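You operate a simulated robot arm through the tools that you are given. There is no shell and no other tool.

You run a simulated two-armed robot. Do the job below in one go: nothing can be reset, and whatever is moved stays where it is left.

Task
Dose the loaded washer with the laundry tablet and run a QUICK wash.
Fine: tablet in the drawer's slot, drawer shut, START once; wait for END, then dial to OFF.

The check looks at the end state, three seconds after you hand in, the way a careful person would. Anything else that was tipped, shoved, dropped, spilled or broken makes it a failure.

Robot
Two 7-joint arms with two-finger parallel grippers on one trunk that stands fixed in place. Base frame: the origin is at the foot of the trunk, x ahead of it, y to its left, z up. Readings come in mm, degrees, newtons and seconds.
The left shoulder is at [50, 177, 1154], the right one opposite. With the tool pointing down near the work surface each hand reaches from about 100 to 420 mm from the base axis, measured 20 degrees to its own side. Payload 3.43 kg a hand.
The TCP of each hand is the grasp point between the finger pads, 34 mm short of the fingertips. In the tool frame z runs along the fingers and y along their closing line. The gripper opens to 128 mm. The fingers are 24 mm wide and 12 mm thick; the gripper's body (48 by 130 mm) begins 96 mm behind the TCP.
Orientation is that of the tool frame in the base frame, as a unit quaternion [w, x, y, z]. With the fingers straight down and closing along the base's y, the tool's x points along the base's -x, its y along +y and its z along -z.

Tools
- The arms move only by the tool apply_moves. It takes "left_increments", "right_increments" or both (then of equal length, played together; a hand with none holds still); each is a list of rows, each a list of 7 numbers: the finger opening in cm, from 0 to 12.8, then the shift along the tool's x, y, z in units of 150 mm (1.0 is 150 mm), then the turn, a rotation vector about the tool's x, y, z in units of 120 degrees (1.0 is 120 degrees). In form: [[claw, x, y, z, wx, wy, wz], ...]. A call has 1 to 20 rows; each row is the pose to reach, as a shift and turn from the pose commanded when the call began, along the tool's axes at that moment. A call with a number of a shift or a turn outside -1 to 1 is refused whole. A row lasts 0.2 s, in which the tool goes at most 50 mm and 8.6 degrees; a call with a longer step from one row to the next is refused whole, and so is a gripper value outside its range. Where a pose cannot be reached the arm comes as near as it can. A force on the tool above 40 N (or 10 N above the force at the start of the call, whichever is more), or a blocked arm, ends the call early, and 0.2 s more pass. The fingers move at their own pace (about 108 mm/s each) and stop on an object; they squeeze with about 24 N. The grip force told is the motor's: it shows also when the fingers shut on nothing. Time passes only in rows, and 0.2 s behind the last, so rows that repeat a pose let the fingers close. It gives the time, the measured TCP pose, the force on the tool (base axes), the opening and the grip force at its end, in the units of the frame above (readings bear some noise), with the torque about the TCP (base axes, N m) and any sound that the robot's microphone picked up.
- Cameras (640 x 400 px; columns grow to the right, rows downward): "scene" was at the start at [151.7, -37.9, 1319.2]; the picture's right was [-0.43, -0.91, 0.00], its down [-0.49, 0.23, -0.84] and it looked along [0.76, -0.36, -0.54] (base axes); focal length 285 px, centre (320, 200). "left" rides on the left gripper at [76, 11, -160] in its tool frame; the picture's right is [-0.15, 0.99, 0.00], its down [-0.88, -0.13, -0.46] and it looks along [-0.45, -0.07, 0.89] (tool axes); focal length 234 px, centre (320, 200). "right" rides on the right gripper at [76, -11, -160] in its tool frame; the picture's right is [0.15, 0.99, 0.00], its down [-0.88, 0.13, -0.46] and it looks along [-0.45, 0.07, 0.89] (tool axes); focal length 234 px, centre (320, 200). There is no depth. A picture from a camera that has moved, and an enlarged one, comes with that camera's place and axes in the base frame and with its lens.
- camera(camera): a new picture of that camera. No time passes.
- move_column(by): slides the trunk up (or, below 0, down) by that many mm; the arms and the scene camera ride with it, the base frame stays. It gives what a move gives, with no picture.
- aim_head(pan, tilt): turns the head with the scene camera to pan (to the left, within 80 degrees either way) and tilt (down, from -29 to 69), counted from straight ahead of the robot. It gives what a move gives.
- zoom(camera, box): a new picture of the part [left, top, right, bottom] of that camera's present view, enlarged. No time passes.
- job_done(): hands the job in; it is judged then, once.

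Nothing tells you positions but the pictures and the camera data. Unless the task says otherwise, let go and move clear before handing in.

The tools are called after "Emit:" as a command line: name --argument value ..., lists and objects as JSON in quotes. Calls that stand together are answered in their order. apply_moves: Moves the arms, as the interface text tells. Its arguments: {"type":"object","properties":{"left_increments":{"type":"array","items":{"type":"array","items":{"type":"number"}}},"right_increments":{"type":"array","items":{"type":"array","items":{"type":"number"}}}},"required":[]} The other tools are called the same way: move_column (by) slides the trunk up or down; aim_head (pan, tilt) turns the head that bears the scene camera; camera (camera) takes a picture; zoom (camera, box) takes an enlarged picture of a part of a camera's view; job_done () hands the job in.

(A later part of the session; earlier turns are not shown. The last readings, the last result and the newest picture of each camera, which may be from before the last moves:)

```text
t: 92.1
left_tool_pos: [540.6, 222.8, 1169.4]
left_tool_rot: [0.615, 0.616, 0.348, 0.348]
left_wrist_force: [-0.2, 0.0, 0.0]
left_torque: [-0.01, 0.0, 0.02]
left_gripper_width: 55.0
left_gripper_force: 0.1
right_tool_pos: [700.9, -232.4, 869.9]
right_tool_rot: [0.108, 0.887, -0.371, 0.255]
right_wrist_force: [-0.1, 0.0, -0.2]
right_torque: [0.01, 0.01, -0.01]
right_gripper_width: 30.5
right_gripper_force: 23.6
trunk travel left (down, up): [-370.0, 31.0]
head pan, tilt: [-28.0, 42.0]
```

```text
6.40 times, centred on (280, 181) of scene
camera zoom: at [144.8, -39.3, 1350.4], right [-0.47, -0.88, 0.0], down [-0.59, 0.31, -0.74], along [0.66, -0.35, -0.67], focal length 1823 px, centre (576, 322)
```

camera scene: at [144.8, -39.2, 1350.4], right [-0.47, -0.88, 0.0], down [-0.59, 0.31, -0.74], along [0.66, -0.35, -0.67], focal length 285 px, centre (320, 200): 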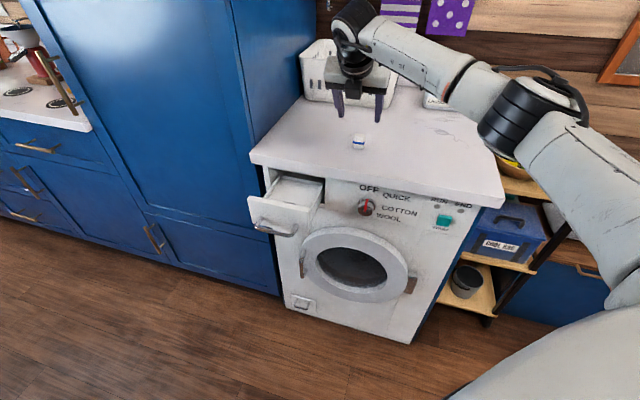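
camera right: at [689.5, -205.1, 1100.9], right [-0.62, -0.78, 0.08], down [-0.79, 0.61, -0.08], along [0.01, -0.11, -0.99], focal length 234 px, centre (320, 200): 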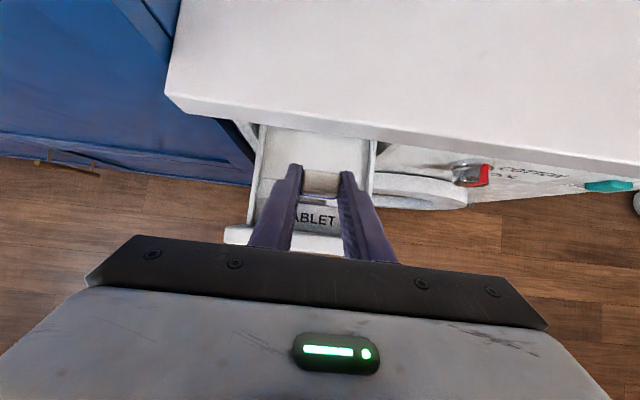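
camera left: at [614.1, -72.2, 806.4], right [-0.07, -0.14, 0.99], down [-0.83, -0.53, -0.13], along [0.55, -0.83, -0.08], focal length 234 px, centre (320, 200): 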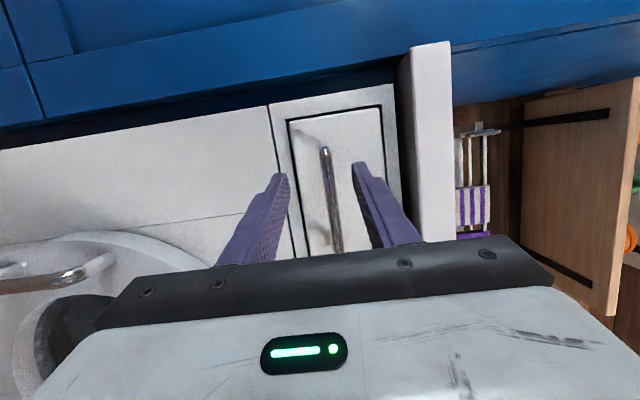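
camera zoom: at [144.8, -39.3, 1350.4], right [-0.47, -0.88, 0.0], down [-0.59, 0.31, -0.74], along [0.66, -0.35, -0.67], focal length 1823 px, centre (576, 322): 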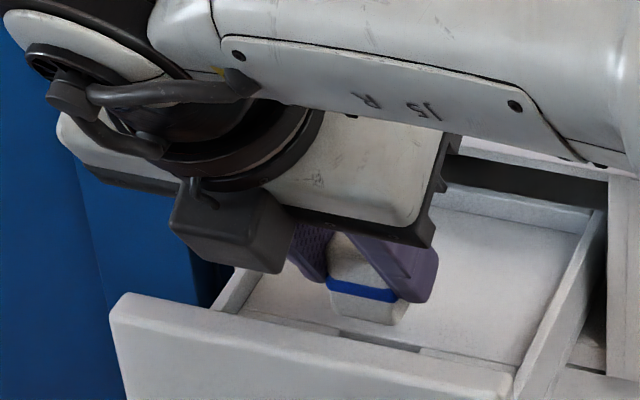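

The predicted pocket corner again matches the view. The tablet is about 3 mm too far back, so I'll correct that while lowering its foot into the pocket.

Emit:
apply_moves --right_increments '[[2.0, -0.02, -0.003, -0.01, 0, 0, 0], [2.0, -0.045, -0.003, 0.03, 0, 0, 0], [2.0, -0.07, -0.003, 0.07, 0, 0, 0], [2.0, -0.095, -0.003, 0.11, 0, 0, 0], [2.0, -0.117, -0.003, 0.144, 0, 0, 0], [2.0, -0.117, -0.003, 0.144, 0, 0, 0]]'

Emit:
zoom --camera "right" --box '[240, 140, 400, 240]'

Emit:
zoom --camera "scene" --box '[230, 150, 330, 212]'

```text
t: 93.5
left_tool_pos: [540.5, 222.0, 1169.5]
left_tool_rot: [0.615, 0.615, 0.348, 0.348]
left_wrist_force: [-0.3, 0.2, 0.4]
left_torque: [0.03, 0.02, -0.03]
left_gripper_width: 54.6
left_gripper_force: 0.1
right_tool_pos: [698.0, -228.5, 840.7]
right_tool_rot: [0.108, 0.887, -0.371, 0.254]
right_wrist_force: [-0.5, -0.1, -0.4]
right_torque: [-0.01, 0.03, 0.02]
right_gripper_width: 31.1
right_gripper_force: 23.8
trunk travel left (down, up): [-370.0, 31.0]
head pan, tilt: [-28.0, 42.0]
```

```text
4.00 times, centred on (320, 190) of right
camera zoom: at [690.8, -205.7, 1017.5], right [-0.62, -0.78, 0.08], down [-0.79, 0.61, -0.08], along [0.01, -0.11, -0.99], focal length 937 px, centre (320, 240)
```

zoom: 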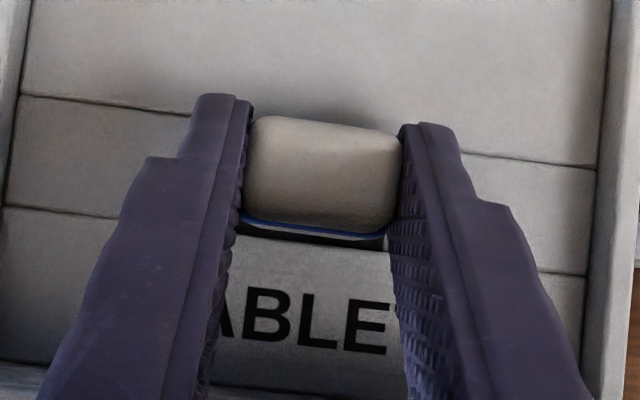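

```text
6.40 times, centred on (280, 181) of scene
camera zoom: at [144.8, -39.3, 1350.4], right [-0.47, -0.88, 0.0], down [-0.59, 0.31, -0.74], along [0.66, -0.35, -0.67], focal length 1823 px, centre (576, 322)
```

zoom: 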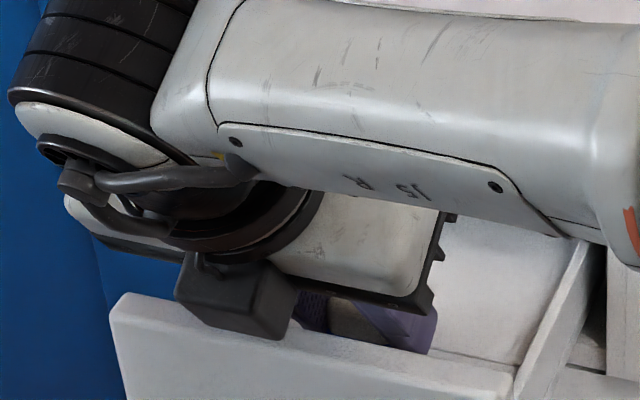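

No contact forces, and the tablet's foot is inside the pocket outline with gaps on all sides. I'll lower another 3 mm and release gently.

Emit:
apply_moves --right_increments '[[2.0, -0.005, 0, 0.02, 0, 0, 0], [2.0, -0.005, 0, 0.02, 0, 0, 0], [3.2, -0.005, 0, 0.02, 0, 0, 0], [3.5, -0.005, 0, 0.02, 0, 0, 0], [4.0, -0.005, 0, 0.02, 0, 0, 0], [4.6, -0.005, 0, 0.02, 0, 0, 0], [4.6, -0.005, 0, 0.02, 0, 0, 0]]'

Emit:
zoom --camera "right" --box '[240, 140, 400, 240]'

```text
t: 95.1
left_tool_pos: [541.5, 221.8, 1168.8]
left_tool_rot: [0.616, 0.616, 0.348, 0.348]
left_wrist_force: [-0.1, 0.2, -0.5]
left_torque: [-0.01, 0.0, -0.02]
left_gripper_width: 54.9
left_gripper_force: 0.1
right_tool_pos: [698.7, -230.0, 837.4]
right_tool_rot: [0.108, 0.887, -0.371, 0.254]
right_wrist_force: [0.0, 0.2, 0.3]
right_torque: [0.01, 0.0, 0.0]
right_gripper_width: 45.9
right_gripper_force: 0.0
trunk travel left (down, up): [-370.0, 31.0]
head pan, tilt: [-28.0, 42.0]
```

```text
4.00 times, centred on (320, 190) of right
camera zoom: at [691.3, -207.0, 1014.0], right [-0.62, -0.78, 0.08], down [-0.79, 0.61, -0.08], along [0.01, -0.11, -0.99], focal length 937 px, centre (320, 240)
```

zoom: 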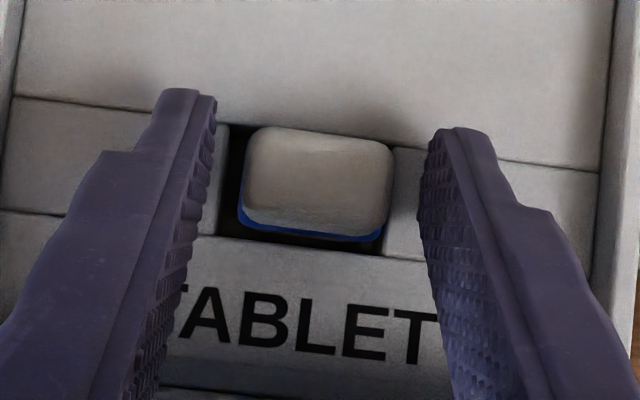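

The tablet dropped upright into the pocket. I'll lift the hand straight up, clear of the drawer, then take a confirming look.

Emit:
apply_moves --right_increments '[[4.6, 0.05, 0, -0.08, 0, 0, 0], [4.6, 0.14, 0, -0.226, 0, 0, 0], [4.6, 0.25, 0, -0.4, 0, 0, 0], [4.6, 0.35, 0, -0.56, 0, 0, 0], [4.6, 0.46, 0, -0.735, 0, 0, 0], [4.6, 0.46, 0, -0.735, 0, 0, 0]]'

Emit:
camera --camera "right"

Emit:
zoom --camera "right" --box '[240, 130, 400, 230]'

```text
t: 96.5
left_tool_pos: [541.2, 221.8, 1168.1]
left_tool_rot: [0.616, 0.616, 0.347, 0.348]
left_wrist_force: [0.1, 0.3, 0.4]
left_torque: [-0.02, 0.0, -0.01]
left_gripper_width: 54.9
left_gripper_force: 0.1
right_tool_pos: [696.8, -230.4, 965.6]
right_tool_rot: [0.108, 0.887, -0.37, 0.254]
right_wrist_force: [0.2, 0.3, -0.7]
right_torque: [0.0, 0.0, -0.02]
right_gripper_width: 45.9
right_gripper_force: 0.0
trunk travel left (down, up): [-370.0, 31.0]
head pan, tilt: [-28.0, 42.0]
```

```text
taken
camera right: at [689.7, -207.9, 1142.7], right [-0.62, -0.78, 0.08], down [-0.79, 0.61, -0.08], along [0.01, -0.11, -0.99], focal length 234 px, centre (320, 200)
```

right: 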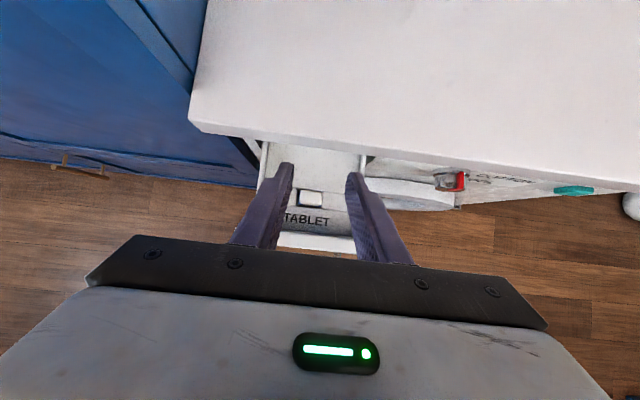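

```text
4.00 times, centred on (320, 180) of right
camera zoom: at [689.7, -207.9, 1142.7], right [-0.62, -0.78, 0.08], down [-0.79, 0.61, -0.08], along [0.01, -0.11, -0.99], focal length 937 px, centre (320, 280)
```

zoom: 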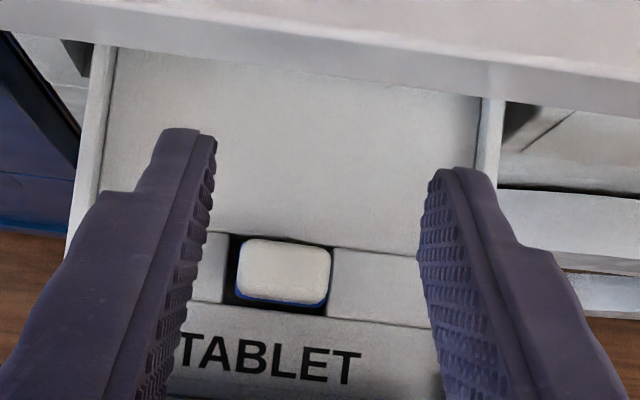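

The tablet is seated in the TABLET slot. Now I'll back the hand off in front of the drawer, close the fingers and pitch up, ready to push the drawer shut.

Emit:
apply_moves --right_increments '[[4.6, -0.17, 0, -0.106, 0, 0, 0], [4.6, -0.34, 0, -0.212, 0, 0, 0], [3, -0.51, 0, -0.319, 0, 0, 0], [1, -0.68, 0, -0.425, 0, 0, 0], [0, -0.848, 0, -0.531, 0, 0, 0], [0, -0.848, 0, -0.531, 0, 0, 0]]'

Emit:
move_column --by -130

Emit:
apply_moves --right_increments '[[0, 0, 0, 0, 0, 0.055, 0], [0, 0, 0, 0, 0, 0.11, 0], [0, 0, 0, 0, 0, 0.165, 0], [0, 0, 0, 0, 0, 0.22, 0], [0, 0, 0, 0, 0, 0.275, 0], [0, 0, 0, 0, 0, 0.275, 0]]'

Emit:
camera --camera "right"

Emit:
camera --camera "scene"

```text
t: 97.9
left_tool_pos: [540.5, 222.3, 1168.9]
left_tool_rot: [0.616, 0.615, 0.348, 0.348]
left_wrist_force: [0.0, -0.2, 0.2]
left_torque: [0.03, 0.03, -0.04]
left_gripper_width: 55.0
left_gripper_force: 0.0
right_tool_pos: [593.4, -120.7, 970.1]
right_tool_rot: [0.108, 0.886, -0.372, 0.254]
right_wrist_force: [0.0, 1.6, -0.6]
right_torque: [0.01, 0.02, -0.02]
right_gripper_width: 0.0
right_gripper_force: 24.0
trunk travel left (down, up): [-370.0, 31.0]
head pan, tilt: [-28.0, 42.0]
```

```text
t: 99.5
left_tool_pos: [541.4, 222.8, 1039.0]
left_tool_rot: [0.615, 0.615, 0.349, 0.349]
left_wrist_force: [0.4, -0.2, 0.0]
left_torque: [0.03, 0.02, 0.02]
left_gripper_width: 55.2
left_gripper_force: 0.1
right_tool_pos: [593.1, -122.6, 839.2]
right_tool_rot: [0.108, 0.887, -0.371, 0.255]
right_wrist_force: [-0.4, -0.4, 0.4]
right_torque: [0.01, -0.02, 0.0]
right_gripper_width: 0.0
right_gripper_force: 23.7
trunk travel left (down, up): [-240.0, 161.0]
head pan, tilt: [-28.0, 42.0]
```

```text
t: 100.9
left_tool_pos: [541.1, 221.3, 1039.9]
left_tool_rot: [0.615, 0.616, 0.348, 0.348]
left_wrist_force: [0.6, 0.0, 0.0]
left_torque: [0.01, -0.03, -0.03]
left_gripper_width: 54.9
left_gripper_force: 0.0
right_tool_pos: [593.0, -121.7, 837.9]
right_tool_rot: [0.209, 0.777, -0.324, 0.497]
right_wrist_force: [0.9, 0.7, 0.3]
right_torque: [-0.01, 0.04, -0.02]
right_gripper_width: 0.0
right_gripper_force: 23.9
trunk travel left (down, up): [-240.0, 161.0]
head pan, tilt: [-28.0, 42.0]
```

```text
taken
camera right: at [521.2, -33.0, 975.5], right [-0.66, -0.74, 0.14], down [-0.64, 0.47, -0.61], along [0.39, -0.49, -0.78], focal length 234 px, centre (320, 200)
```

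right: 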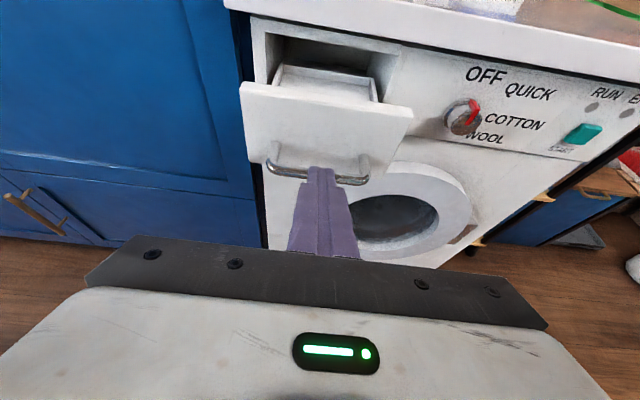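

```text
taken
camera scene: at [144.8, -39.2, 1220.4], right [-0.47, -0.88, 0.0], down [-0.59, 0.31, -0.74], along [0.66, -0.35, -0.67], focal length 285 px, centre (320, 200)
```

scene: 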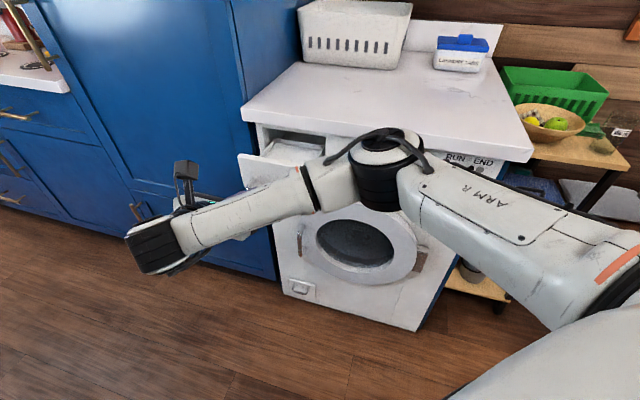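

The closed fingertips are in front of the drawer, just above the handle bar. I'll raise slightly and advance to the panel.

Emit:
apply_moves --right_increments '[[0, 0.05, 0, -0.02, 0, 0, 0], [0, 0.095, 0, 0.08, 0, 0, 0], [0, 0.14, 0, 0.18, 0, 0, 0], [0, 0.188, 0, 0.28, 0, 0, 0], [0, 0.188, 0, 0.28, 0, 0, 0]]'

Emit:
camera --camera "right"

```text
t: 102.1
left_tool_pos: [541.0, 223.2, 1038.5]
left_tool_rot: [0.615, 0.616, 0.348, 0.348]
left_wrist_force: [-0.1, -0.3, 0.0]
left_torque: [0.0, 0.0, -0.02]
left_gripper_width: 55.0
left_gripper_force: 0.1
right_tool_pos: [627.9, -155.6, 847.7]
right_tool_rot: [0.209, 0.778, -0.325, 0.496]
right_wrist_force: [-0.7, 0.5, -0.4]
right_torque: [-0.02, 0.03, 0.0]
right_gripper_width: 0.0
right_gripper_force: 24.2
trunk travel left (down, up): [-240.0, 161.0]
head pan, tilt: [-28.0, 42.0]
```

```text
taken
camera right: at [555.7, -67.4, 985.9], right [-0.66, -0.74, 0.14], down [-0.64, 0.47, -0.61], along [0.38, -0.49, -0.78], focal length 234 px, centre (320, 200)
```

right: 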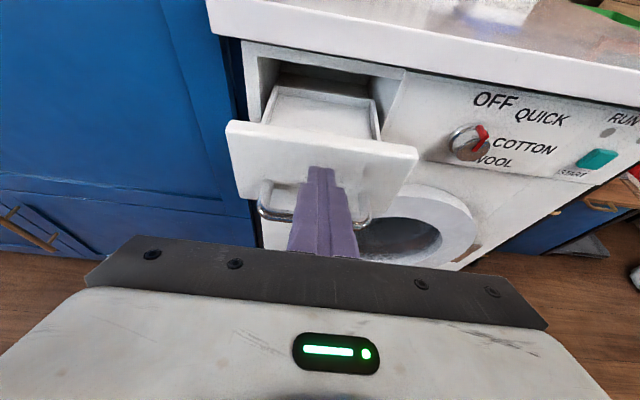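

The tips are centred on the panel, above the bar. I'll push straight in slowly for the first 100 mm.

Emit:
apply_moves --right_increments '[[0, 0.028, 0, 0.061, 0, 0, 0], [0, 0.056, 0, 0.121, 0, 0, 0], [0, 0.083, 0, 0.182, 0, 0, 0], [0, 0.111, 0, 0.242, 0, 0, 0], [0, 0.139, 0, 0.303, 0, 0, 0], [0, 0.167, 0, 0.363, 0, 0, 0], [0, 0.195, 0, 0.424, 0, 0, 0], [0, 0.222, 0, 0.484, 0, 0, 0], [0, 0.25, 0, 0.545, 0, 0, 0], [0, 0.278, 0, 0.605, 0, 0, 0]]'

Emit:
camera --camera "right"

```text
t: 104.3
left_tool_pos: [540.8, 223.4, 1039.1]
left_tool_rot: [0.615, 0.615, 0.348, 0.348]
left_wrist_force: [0.9, 0.4, 0.5]
left_torque: [-0.01, -0.01, -0.01]
left_gripper_width: 54.8
left_gripper_force: 0.1
right_tool_pos: [699.1, -228.6, 845.7]
right_tool_rot: [0.209, 0.778, -0.326, 0.495]
right_wrist_force: [0.0, 2.0, 0.0]
right_torque: [0.06, 0.0, 0.0]
right_gripper_width: 0.0
right_gripper_force: 24.1
trunk travel left (down, up): [-240.0, 161.0]
head pan, tilt: [-28.0, 42.0]
```

```text
taken
camera right: at [627.8, -141.0, 982.7], right [-0.66, -0.74, 0.14], down [-0.64, 0.47, -0.61], along [0.38, -0.49, -0.78], focal length 234 px, centre (320, 200)
```

right: 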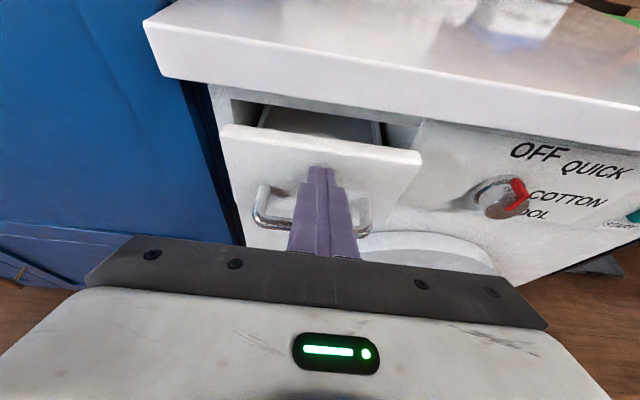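

The drawer is sliding in easily. I'll push the remaining distance in small steps until it seats.

Emit:
apply_moves --right_increments '[[0, 0.028, 0, 0.061, 0, 0, 0], [0, 0.056, 0, 0.121, 0, 0, 0], [0, 0.083, 0, 0.182, 0, 0, 0], [0, 0.1, 0, 0.218, 0, 0, 0], [0, 0.114, 0, 0.248, 0, 0, 0], [0, 0.125, 0, 0.272, 0, 0, 0], [0, 0.1336, 0, 0.2906, 0, 0, 0]]'

Emit:
camera --camera "right"

Emit:
camera --camera "scene"

```text
t: 106.1
left_tool_pos: [539.1, 221.5, 1040.1]
left_tool_rot: [0.615, 0.615, 0.349, 0.348]
left_wrist_force: [0.4, 0.4, 1.0]
left_torque: [0.02, 0.0, 0.02]
left_gripper_width: 55.0
left_gripper_force: 0.1
right_tool_pos: [731.0, -256.5, 847.2]
right_tool_rot: [0.206, 0.781, -0.323, 0.494]
right_wrist_force: [-9.0, 5.0, 3.8]
right_torque: [-0.04, -0.05, -0.09]
right_gripper_width: 0.0
right_gripper_force: 24.5
trunk travel left (down, up): [-240.0, 161.0]
head pan, tilt: [-28.0, 42.0]
stopped in row 7 (right hand): the force on the tool passed its limit at 41 N (the readings are from after the stop); the commanded pose is now the measured one
```

```text
taken
camera right: at [659.2, -169.4, 984.6], right [-0.66, -0.74, 0.14], down [-0.65, 0.47, -0.6], along [0.38, -0.48, -0.79], focal length 234 px, centre (320, 200)
```

right: 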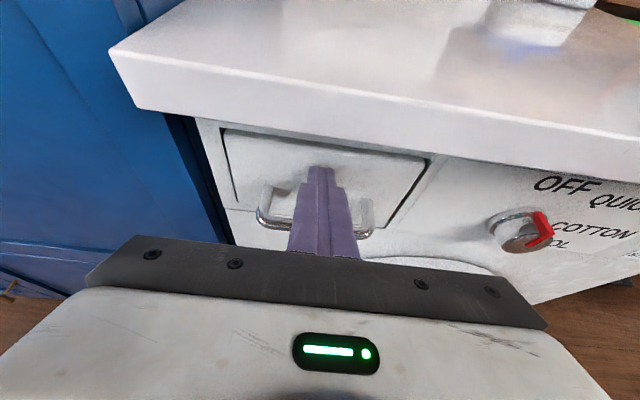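

```text
taken
camera scene: at [143.6, -38.6, 1220.7], right [-0.47, -0.88, 0.0], down [-0.59, 0.31, -0.74], along [0.66, -0.35, -0.67], focal length 285 px, centre (320, 200)
```

scene: 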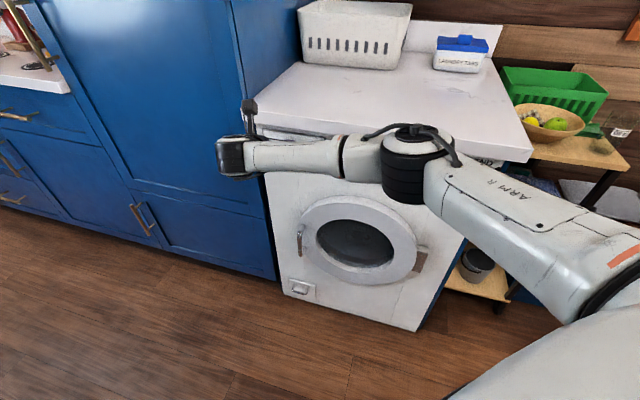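

The push stopped at 41 N, so the drawer is seated at its stop. I'll back away and check it is flush.

Emit:
apply_moves --right_increments '[[0, -0.07, 0, -0.15, 0, 0, 0], [0, -0.14, 0, -0.3, 0, 0, 0], [0, -0.21, 0, -0.45, 0, 0, 0], [0, -0.28, 0, -0.6, 0, 0, 0], [0, -0.35, 0, -0.75, 0, 0, 0]]'

Emit:
camera --camera "right"

Emit:
zoom --camera "right" --box '[200, 20, 440, 170]'

```text
t: 107.3
left_tool_pos: [541.7, 222.1, 1038.7]
left_tool_rot: [0.615, 0.616, 0.348, 0.348]
left_wrist_force: [-0.1, 0.4, 0.5]
left_torque: [-0.03, 0.01, -0.01]
left_gripper_width: 55.2
left_gripper_force: 0.0
right_tool_pos: [645.1, -170.8, 846.7]
right_tool_rot: [0.208, 0.78, -0.324, 0.494]
right_wrist_force: [-0.4, -0.1, 0.0]
right_torque: [0.0, -0.01, 0.0]
right_gripper_width: 0.0
right_gripper_force: 24.4
trunk travel left (down, up): [-240.0, 161.0]
head pan, tilt: [-28.0, 42.0]
```

```text
taken
camera right: at [573.4, -82.9, 984.1], right [-0.66, -0.74, 0.14], down [-0.65, 0.47, -0.6], along [0.38, -0.48, -0.79], focal length 234 px, centre (320, 200)
```

right: 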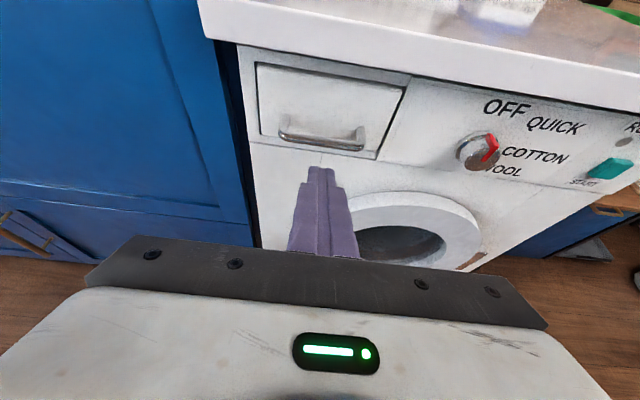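

```text
2.67 times, centred on (320, 95) of right
camera zoom: at [573.4, -82.9, 984.1], right [-0.66, -0.74, 0.14], down [-0.65, 0.47, -0.6], along [0.38, -0.48, -0.79], focal length 624 px, centre (320, 480)
```

zoom: 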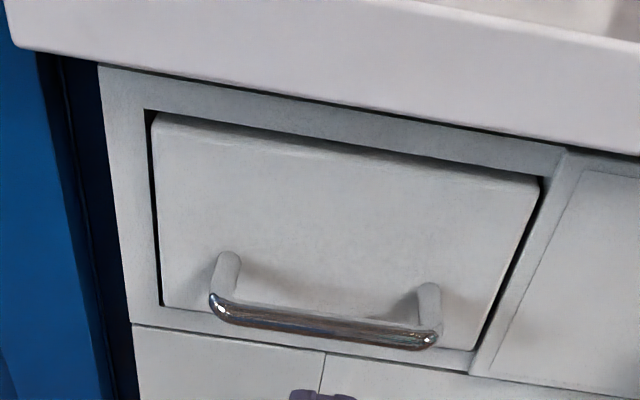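

The drawer is flush, just as at the start, with the tablet inside. Next is the dial: I'll bring the hand level in front of it with the fingers on a diagonal, so a 45° clockwise turn stays within the wrist's range.

Emit:
apply_moves --right_increments '[[2, -0.022, 0.133, 0.01, -0.0116, 0.0279, -0.0527], [3, -0.043, 0.267, 0.02, -0.0231, 0.0557, -0.1054], [4, -0.065, 0.4, 0.03, -0.0347, 0.0836, -0.1581], [5, -0.086, 0.533, 0.04, -0.0463, 0.1114, -0.2109], [6, -0.108, 0.667, 0.05, -0.0579, 0.1393, -0.2636], [6, -0.129, 0.8, 0.06, -0.0694, 0.1671, -0.3163], [6, -0.151, 0.933, 0.07, -0.081, 0.195, -0.369], [6, -0.151, 0.933, 0.07, -0.081, 0.195, -0.369]]'

Emit:
camera --camera "right"

Emit:
camera --camera "scene"

```text
t: 109.1
left_tool_pos: [541.2, 221.2, 1039.1]
left_tool_rot: [0.616, 0.615, 0.349, 0.348]
left_wrist_force: [-0.2, 0.9, 0.1]
left_torque: [0.03, 0.05, 0.0]
left_gripper_width: 55.2
left_gripper_force: 0.1
right_tool_pos: [542.5, -270.2, 821.8]
right_tool_rot: [0.5, 0.711, 0.0, 0.495]
right_wrist_force: [0.1, 0.5, -0.1]
right_torque: [0.01, -0.01, -0.01]
right_gripper_width: 60.2
right_gripper_force: 0.2
trunk travel left (down, up): [-240.0, 161.0]
head pan, tilt: [-28.0, 42.0]
```

```text
taken
camera right: at [473.7, -113.1, 869.3], right [-0.42, -0.42, 0.81], down [-0.83, -0.18, -0.52], along [0.36, -0.89, -0.28], focal length 234 px, centre (320, 200)
```

right: 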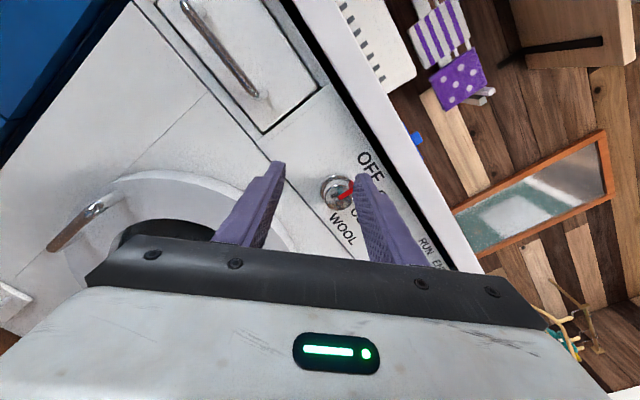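

```text
taken
camera scene: at [144.8, -39.2, 1220.4], right [-0.47, -0.88, 0.0], down [-0.59, 0.31, -0.74], along [0.66, -0.35, -0.67], focal length 285 px, centre (320, 200)
```

scene: 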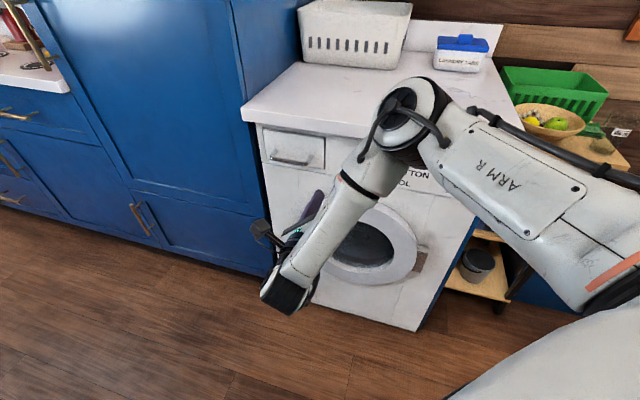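

The hand is level and steady. I'll zoom on the dial for an accurate centre.

Emit:
zoom --camera "right" --box '[290, 150, 390, 212]'

```text
6.40 times, centred on (340, 181) of right
camera zoom: at [473.7, -113.1, 869.3], right [-0.42, -0.42, 0.81], down [-0.83, -0.18, -0.52], along [0.36, -0.89, -0.28], focal length 1499 px, centre (192, 322)
```

zoom: 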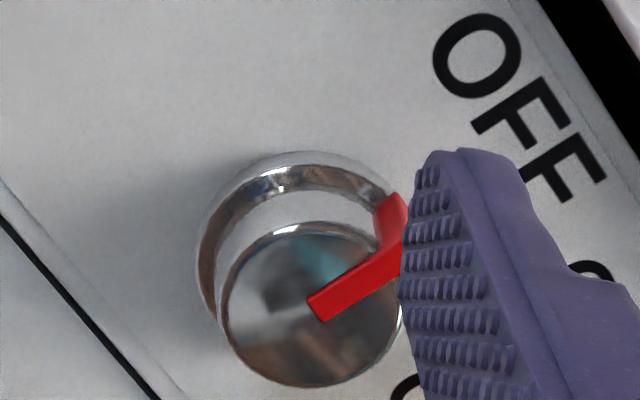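

The knob is about 40 mm across, centred near e=-127, Z=798.5, with its face at n≈706; the red pointer wraps over its top edge. I'll line up in front of it.

Emit:
apply_moves --right_increments '[[6.4, -0.11, 0.056, 0.06, 0, 0, 0], [6.4, -0.22, 0.113, 0.12, 0, 0, 0], [6.4, -0.33, 0.17, 0.2, 0, 0, 0], [6.4, -0.446, 0.226, 0.3, 0, 0, 0], [6.4, -0.446, 0.226, 0.4, 0, 0, 0], [6.4, -0.446, 0.226, 0.447, 0, 0, 0], [6.4, -0.446, 0.226, 0.447, 0, 0, 0]]'

Emit:
camera --camera "right"

Emit:
zoom --camera "right" --box '[240, 110, 400, 210]'

```text
t: 110.7
left_tool_pos: [541.0, 221.3, 1037.9]
left_tool_rot: [0.615, 0.616, 0.348, 0.348]
left_wrist_force: [0.0, 0.2, -0.2]
left_torque: [0.01, 0.02, 0.02]
left_gripper_width: 54.7
left_gripper_force: 0.0
right_tool_pos: [541.5, -368.1, 797.5]
right_tool_rot: [0.5, 0.711, 0.001, 0.495]
right_wrist_force: [-0.4, 0.4, -0.5]
right_torque: [0.02, -0.01, -0.01]
right_gripper_width: 64.2
right_gripper_force: 0.0
trunk travel left (down, up): [-240.0, 161.0]
head pan, tilt: [-28.0, 42.0]
```

```text
taken
camera right: at [471.5, -211.7, 846.3], right [-0.42, -0.42, 0.81], down [-0.83, -0.18, -0.52], along [0.36, -0.89, -0.28], focal length 234 px, centre (320, 200)
```

right: 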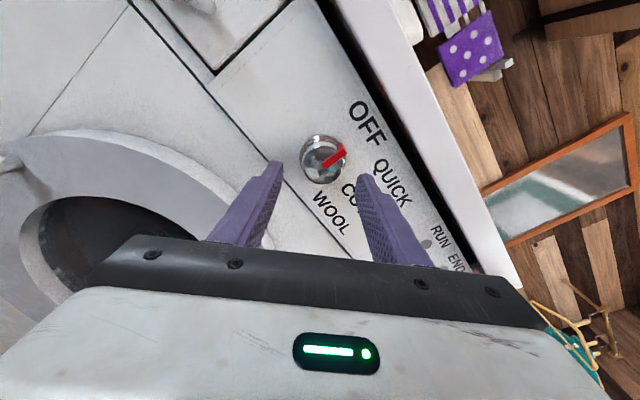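

```text
4.00 times, centred on (320, 160) of right
camera zoom: at [471.5, -211.7, 846.3], right [-0.42, -0.42, 0.81], down [-0.83, -0.18, -0.52], along [0.36, -0.89, -0.28], focal length 937 px, centre (320, 360)
```

zoom: 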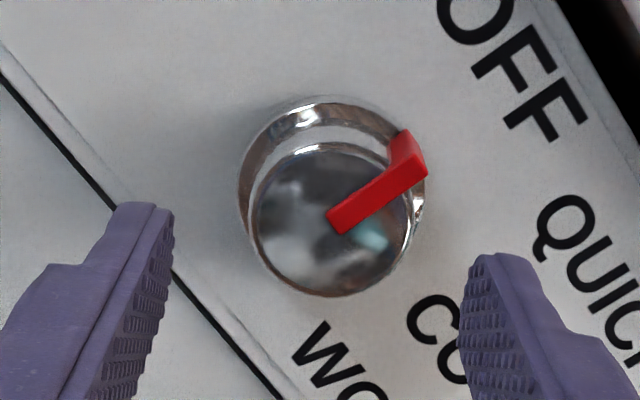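

The knob axis is within 4 mm of the tool axis. I'll correct that and slide the fingers around the knob.

Emit:
apply_moves --right_increments '[[6.4, 0.013, 0.022, 0.06, 0, 0, 0], [6.4, 0.013, 0.022, 0.13, 0, 0, 0], [6.4, 0.013, 0.022, 0.2, 0, 0, 0], [6.4, 0.013, 0.022, 0.27, 0, 0, 0], [6.4, 0.013, 0.022, 0.32, 0, 0, 0], [6.4, 0.013, 0.022, 0.32, 0, 0, 0]]'

Emit:
camera --camera "right"

Emit:
zoom --camera "right" --box '[240, 120, 400, 220]'

```text
t: 112.1
left_tool_pos: [540.8, 222.2, 1039.3]
left_tool_rot: [0.615, 0.616, 0.348, 0.348]
left_wrist_force: [0.7, -0.4, -0.2]
left_torque: [-0.04, 0.01, 0.02]
left_gripper_width: 54.9
left_gripper_force: 0.1
right_tool_pos: [574.3, -398.1, 800.8]
right_tool_rot: [0.502, 0.711, -0.003, 0.492]
right_wrist_force: [-0.5, 0.0, 0.3]
right_torque: [-0.01, -0.01, 0.02]
right_gripper_width: 63.8
right_gripper_force: 0.1
trunk travel left (down, up): [-240.0, 161.0]
head pan, tilt: [-28.0, 42.0]
```

```text
taken
camera right: at [507.2, -242.0, 850.1], right [-0.42, -0.42, 0.81], down [-0.84, -0.17, -0.52], along [0.36, -0.89, -0.28], focal length 234 px, centre (320, 200)
```

right: 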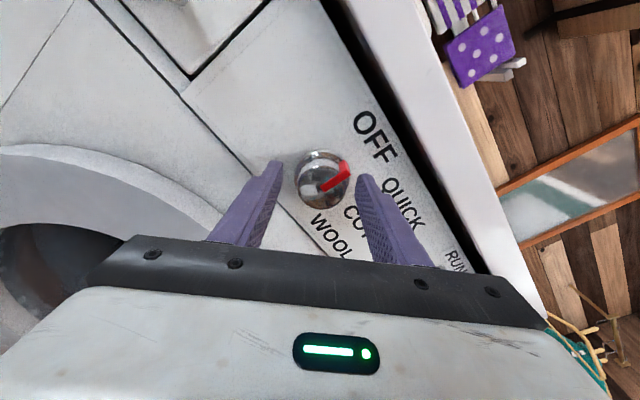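

```text
4.00 times, centred on (320, 170) of right
camera zoom: at [507.2, -242.0, 850.1], right [-0.42, -0.42, 0.81], down [-0.84, -0.17, -0.52], along [0.36, -0.89, -0.28], focal length 937 px, centre (320, 320)
```

zoom: 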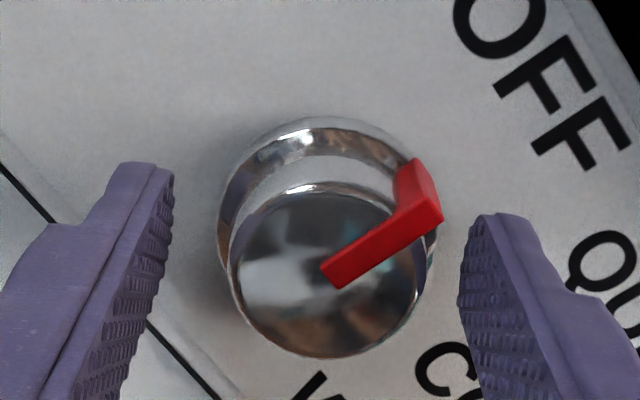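

The hand lagged about 4 mm to the left. I'll correct and re-check centring before gripping.

Emit:
apply_moves --right_increments '[[6.4, -0.01, 0.01, 0.01, 0, 0, 0], [6.4, -0.019, 0.019, 0.02, 0, 0, 0], [6.4, -0.019, 0.019, 0.02, 0, 0, 0], [6.4, -0.019, 0.019, 0.02, 0, 0, 0]]'

Emit:
zoom --camera "right" --box '[240, 120, 400, 220]'

```text
t: 113.1
left_tool_pos: [540.4, 222.3, 1039.3]
left_tool_rot: [0.615, 0.616, 0.349, 0.348]
left_wrist_force: [0.2, -0.5, -0.3]
left_torque: [0.01, 0.02, -0.02]
left_gripper_width: 55.1
left_gripper_force: 0.0
right_tool_pos: [576.6, -399.1, 801.7]
right_tool_rot: [0.502, 0.711, -0.003, 0.492]
right_wrist_force: [0.6, -0.1, -0.2]
right_torque: [0.02, -0.02, 0.02]
right_gripper_width: 64.3
right_gripper_force: 0.0
right hand out of reach, approached as far as the arm can: row 1, 2, 3, 4
trunk travel left (down, up): [-240.0, 161.0]
head pan, tilt: [-28.0, 42.0]
```

```text
4.00 times, centred on (320, 170) of right
camera zoom: at [508.6, -242.8, 850.2], right [-0.42, -0.42, 0.81], down [-0.84, -0.17, -0.52], along [0.35, -0.89, -0.28], focal length 937 px, centre (320, 320)
```

zoom: 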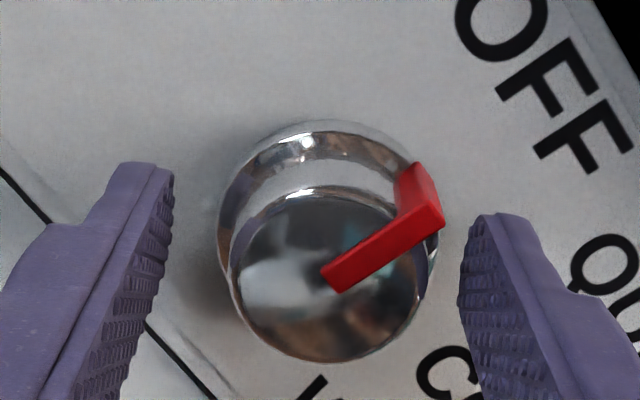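

The arm is at a joint limit here because the trunk is high relative to the dial. I'll back off, lower the trunk and come in again with the forearm flatter.

Emit:
apply_moves --right_increments '[[6.4, 0, 0, -0.13, 0, 0, 0], [6.4, 0, 0, -0.26, 0, 0, 0], [6.4, 0, 0, -0.4, 0, 0, 0], [6.4, 0, 0, -0.5, 0, 0, 0]]'

Emit:
move_column --by -120

Emit:
apply_moves --right_increments '[[6.4, 0.1, 0.1, 0, 0, 0, 0], [6.4, 0.2, 0.2, 0, 0, 0, 0], [6.4, 0.3, 0.3, 0, 0, 0, 0], [6.4, 0.4, 0.4, 0, 0, 0, 0], [6.4, 0.5, 0.5, 0, 0, 0, 0], [6.4, 0.545, 0.57, 0, 0, 0, 0], [6.4, 0.545, 0.57, 0, 0, 0, 0]]'

Emit:
camera --camera "right"

Emit:
camera --camera "scene"

```text
t: 114.1
left_tool_pos: [541.0, 221.7, 1039.6]
left_tool_rot: [0.615, 0.615, 0.348, 0.348]
left_wrist_force: [-0.1, 0.0, -0.1]
left_torque: [-0.01, -0.01, -0.01]
left_gripper_width: 55.0
left_gripper_force: 0.1
right_tool_pos: [523.4, -346.5, 802.6]
right_tool_rot: [0.501, 0.71, -0.001, 0.494]
right_wrist_force: [0.4, -0.3, 0.1]
right_torque: [0.03, 0.0, 0.0]
right_gripper_width: 64.1
right_gripper_force: 0.2
trunk travel left (down, up): [-240.0, 161.0]
head pan, tilt: [-28.0, 42.0]
```

```text
t: 115.6
left_tool_pos: [540.8, 222.1, 919.2]
left_tool_rot: [0.616, 0.615, 0.349, 0.348]
left_wrist_force: [0.5, 0.5, 0.3]
left_torque: [-0.02, 0.02, -0.01]
left_gripper_width: 55.1
left_gripper_force: 0.0
right_tool_pos: [521.8, -349.1, 683.3]
right_tool_rot: [0.5, 0.711, -0.001, 0.495]
right_wrist_force: [0.5, 0.4, -0.6]
right_torque: [-0.01, -0.03, -0.03]
right_gripper_width: 63.9
right_gripper_force: 0.0
trunk travel left (down, up): [-120.0, 281.0]
head pan, tilt: [-28.0, 42.0]
```

```text
t: 117.2
left_tool_pos: [541.9, 222.2, 918.7]
left_tool_rot: [0.615, 0.615, 0.348, 0.349]
left_wrist_force: [0.5, 0.1, 0.5]
left_torque: [0.0, -0.01, 0.01]
left_gripper_width: 54.9
left_gripper_force: 0.1
right_tool_pos: [522.1, -350.8, 802.4]
right_tool_rot: [0.5, 0.71, 0.0, 0.495]
right_wrist_force: [-0.1, 0.2, 0.2]
right_torque: [0.0, -0.03, 0.0]
right_gripper_width: 64.2
right_gripper_force: 0.0
trunk travel left (down, up): [-120.0, 281.0]
head pan, tilt: [-28.0, 42.0]
```

```text
taken
camera right: at [452.9, -194.0, 850.0], right [-0.42, -0.42, 0.81], down [-0.83, -0.18, -0.52], along [0.36, -0.89, -0.28], focal length 234 px, centre (320, 200)
```

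right: 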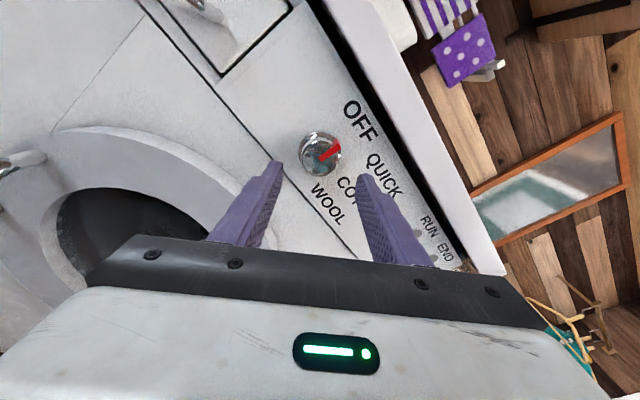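

```text
taken
camera scene: at [144.8, -39.3, 1100.4], right [-0.47, -0.88, 0.0], down [-0.59, 0.31, -0.74], along [0.66, -0.35, -0.67], focal length 285 px, centre (320, 200)
```

scene: 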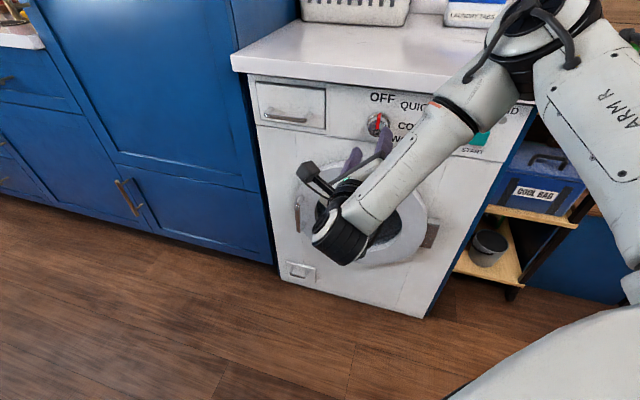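

No strain at this trunk height. I'll measure the knob offset once more from here.

Emit:
zoom --camera "right" --box '[270, 110, 370, 172]'

```text
6.40 times, centred on (320, 141) of right
camera zoom: at [452.9, -194.0, 850.0], right [-0.42, -0.42, 0.81], down [-0.83, -0.18, -0.52], along [0.36, -0.89, -0.28], focal length 1499 px, centre (320, 578)
```

zoom: 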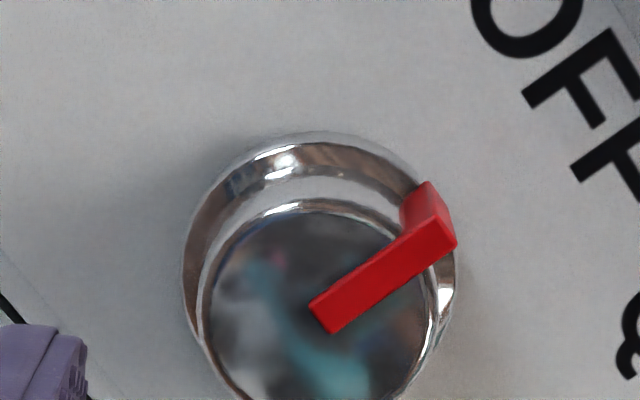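

The knob is on the tool axis within a millimetre. Advancing around it now.

Emit:
apply_moves --right_increments '[[6.4, -0.004, 0.003, 0.1, 0, 0, 0], [6.4, -0.004, 0.003, 0.2, 0, 0, 0], [6.4, -0.004, 0.003, 0.3, 0, 0, 0], [6.4, -0.004, 0.003, 0.4, 0, 0, 0], [6.4, -0.004, 0.003, 0.49, 0, 0, 0], [6.4, -0.004, 0.003, 0.49, 0, 0, 0]]'

Emit:
zoom --camera "right" --box '[240, 120, 400, 220]'

```text
t: 118.6
left_tool_pos: [541.2, 222.0, 919.0]
left_tool_rot: [0.616, 0.615, 0.347, 0.348]
left_wrist_force: [0.6, -0.1, 0.1]
left_torque: [-0.01, -0.02, 0.03]
left_gripper_width: 55.0
left_gripper_force: 0.1
right_tool_pos: [572.5, -402.0, 801.2]
right_tool_rot: [0.5, 0.711, 0.0, 0.495]
right_wrist_force: [-0.2, -0.3, 0.8]
right_torque: [0.0, -0.01, -0.01]
right_gripper_width: 63.9
right_gripper_force: 0.1
trunk travel left (down, up): [-120.0, 281.0]
head pan, tilt: [-28.0, 42.0]
```

```text
4.00 times, centred on (320, 170) of right
camera zoom: at [503.4, -246.4, 849.6], right [-0.42, -0.42, 0.81], down [-0.83, -0.18, -0.52], along [0.36, -0.89, -0.28], focal length 937 px, centre (320, 320)
```

zoom: 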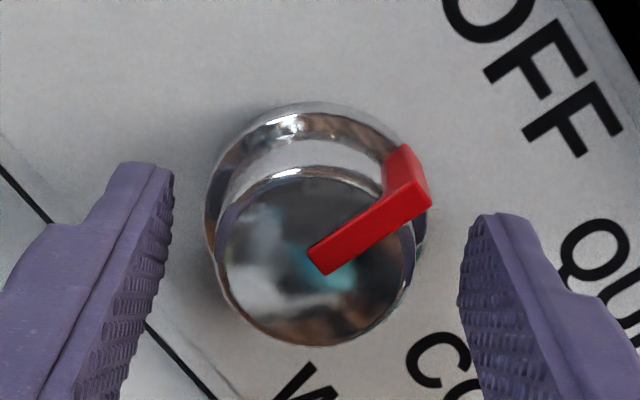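

Centred on the knob. Closing the fingers.

Emit:
apply_moves --right_increments '[[5.0, 0, 0, 0, 0, 0, 0], [4.2, 0, 0, 0, 0, 0, 0], [3.5, 0, 0, 0, 0, 0, 0], [3.0, 0, 0, 0, 0, 0, 0], [3.0, 0, 0, 0, 0, 0, 0]]'

Emit:
zoom --camera "right" --box '[240, 120, 400, 220]'

```text
t: 119.8
left_tool_pos: [540.5, 222.2, 919.1]
left_tool_rot: [0.614, 0.616, 0.349, 0.348]
left_wrist_force: [0.1, 0.3, 0.4]
left_torque: [0.0, -0.02, 0.0]
left_gripper_width: 55.0
left_gripper_force: 0.0
right_tool_pos: [572.3, -400.9, 800.8]
right_tool_rot: [0.499, 0.711, 0.0, 0.495]
right_wrist_force: [3.5, 2.9, -3.5]
right_torque: [-0.02, -0.11, 0.08]
right_gripper_width: 42.3
right_gripper_force: 45.5
trunk travel left (down, up): [-120.0, 281.0]
head pan, tilt: [-28.0, 42.0]
```

```text
4.00 times, centred on (320, 170) of right
camera zoom: at [503.5, -245.8, 849.1], right [-0.41, -0.42, 0.81], down [-0.83, -0.18, -0.52], along [0.36, -0.89, -0.28], focal length 937 px, centre (320, 320)
```

zoom: 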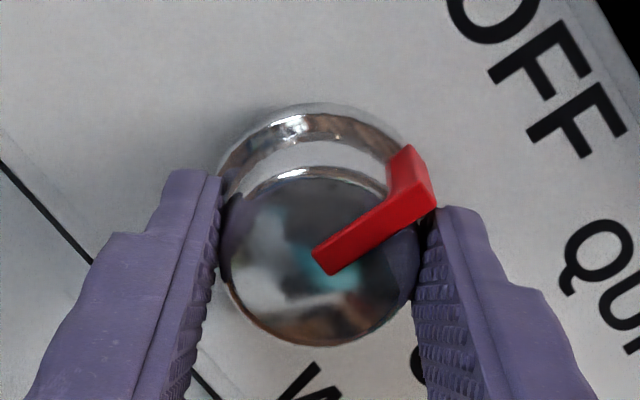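

Gripped. Now I'll turn the dial 45° clockwise toward QUICK in small steps.

Emit:
apply_moves --right_increments '[[3.0, 0, 0, 0, 0, 0, 0.047], [3.0, 0, 0, 0, 0, 0, 0.094], [3.0, 0, 0, 0, 0, 0, 0.141], [3.0, 0, 0, 0, 0, 0, 0.188], [3.0, 0, 0, 0, 0, 0, 0.234], [3.0, 0, 0, 0, 0, 0, 0.281], [3.0, 0, 0, 0, 0, 0, 0.328], [3.0, 0, 0, 0, 0, 0, 0.375], [3.0, 0, 0, 0, 0, 0, 0.375]]'

Emit:
camera --camera "right"

Emit:
zoom --camera "right" --box '[240, 120, 400, 220]'

Emit:
zoom --camera "scene" --box '[350, 80, 450, 142]'

```text
t: 121.8
left_tool_pos: [540.3, 222.9, 919.5]
left_tool_rot: [0.616, 0.615, 0.349, 0.348]
left_wrist_force: [0.1, 0.2, 0.5]
left_torque: [0.04, -0.02, 0.01]
left_gripper_width: 54.8
left_gripper_force: 0.1
right_tool_pos: [572.4, -402.7, 800.3]
right_tool_rot: [0.273, 0.657, -0.272, 0.648]
right_wrist_force: [-12.8, 10.7, -5.0]
right_torque: [-0.22, -0.2, 0.64]
right_gripper_width: 42.7
right_gripper_force: 45.4
trunk travel left (down, up): [-120.0, 281.0]
head pan, tilt: [-28.0, 42.0]
```

```text
taken
camera right: at [467.9, -281.7, 879.6], right [-0.7, -0.7, 0.15], down [-0.42, 0.24, -0.88], along [0.57, -0.68, -0.46], focal length 234 px, centre (320, 200)
```

right: 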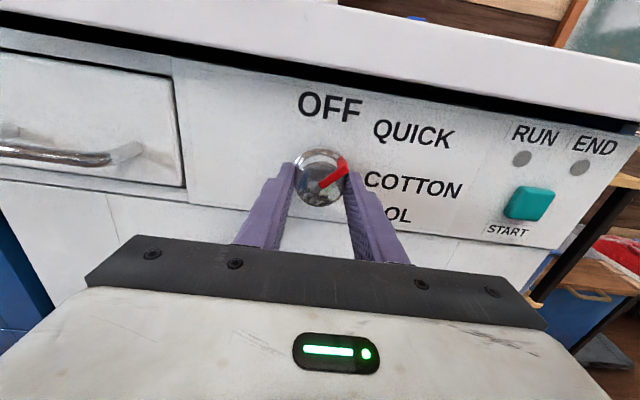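

```text
4.00 times, centred on (320, 170) of right
camera zoom: at [467.9, -281.7, 879.6], right [-0.7, -0.7, 0.15], down [-0.42, 0.24, -0.88], along [0.57, -0.68, -0.46], focal length 937 px, centre (320, 320)
```

zoom: 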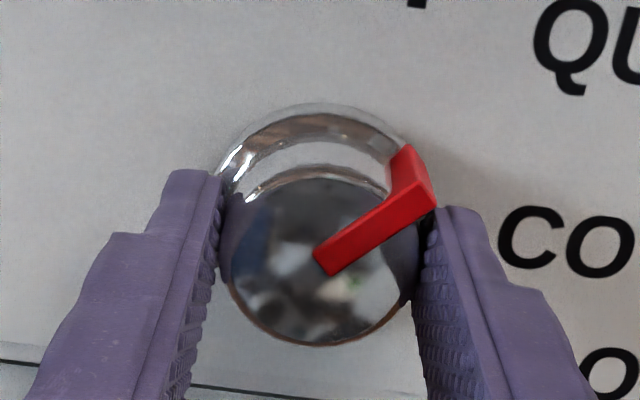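

```text
6.40 times, centred on (400, 111) of scene
camera zoom: at [144.3, -38.8, 1100.4], right [-0.47, -0.88, 0.0], down [-0.59, 0.31, -0.74], along [0.66, -0.35, -0.67], focal length 1823 px, centre (-192, 770)
```

zoom: 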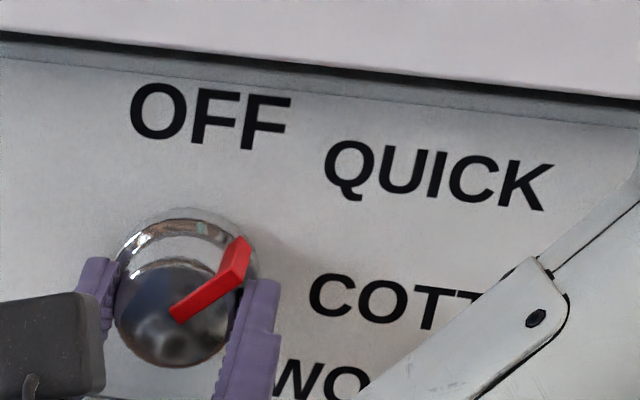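

The pointer now aims at QUICK. I'll release the knob, back straight off and verify the dial.

Emit:
apply_moves --right_increments '[[4.6, 0, 0, 0, 0, 0, 0], [6.0, 0, 0, 0, 0, 0, 0], [6.4, 0, 0, 0, 0, 0, 0], [6.4, 0, 0, -0.1, 0, 0, 0], [6.4, 0, 0, -0.25, 0, 0, 0], [6.4, 0, 0, -0.4, 0, 0, 0], [6.4, 0, 0, -0.5, 0, 0, 0]]'

Emit:
camera --camera "right"

Emit:
zoom --camera "right" --box '[260, 80, 420, 180]'

```text
t: 123.4
left_tool_pos: [540.0, 221.6, 919.0]
left_tool_rot: [0.615, 0.616, 0.349, 0.348]
left_wrist_force: [-0.7, 0.6, 0.0]
left_torque: [0.0, 0.01, 0.0]
left_gripper_width: 54.9
left_gripper_force: 0.0
right_tool_pos: [519.6, -348.6, 804.5]
right_tool_rot: [0.272, 0.656, -0.271, 0.65]
right_wrist_force: [-0.1, -1.0, -0.3]
right_torque: [-0.05, -0.02, 0.01]
right_gripper_width: 63.9
right_gripper_force: 0.0
trunk travel left (down, up): [-120.0, 281.0]
head pan, tilt: [-28.0, 42.0]
```

```text
taken
camera right: at [414.9, -227.8, 882.8], right [-0.7, -0.7, 0.15], down [-0.42, 0.24, -0.88], along [0.57, -0.68, -0.46], focal length 234 px, centre (320, 200)
```

right: 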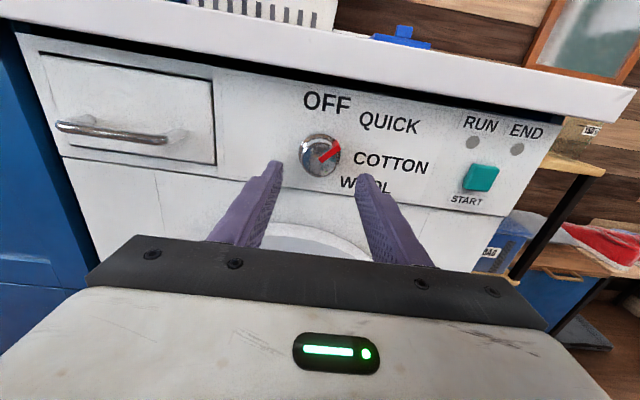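

```text
4.00 times, centred on (340, 130) of right
camera zoom: at [414.9, -227.8, 882.8], right [-0.7, -0.7, 0.15], down [-0.42, 0.24, -0.88], along [0.57, -0.68, -0.46], focal length 937 px, centre (240, 480)
```

zoom: 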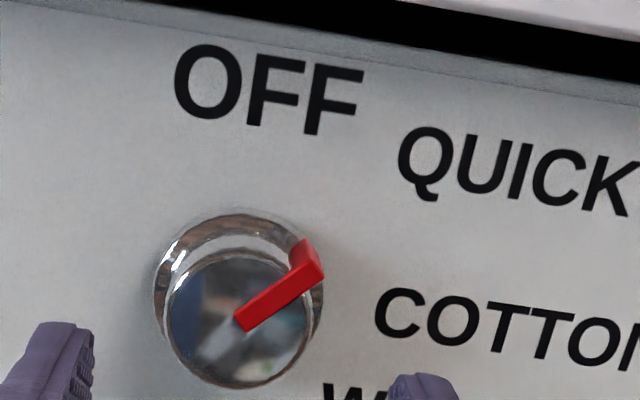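

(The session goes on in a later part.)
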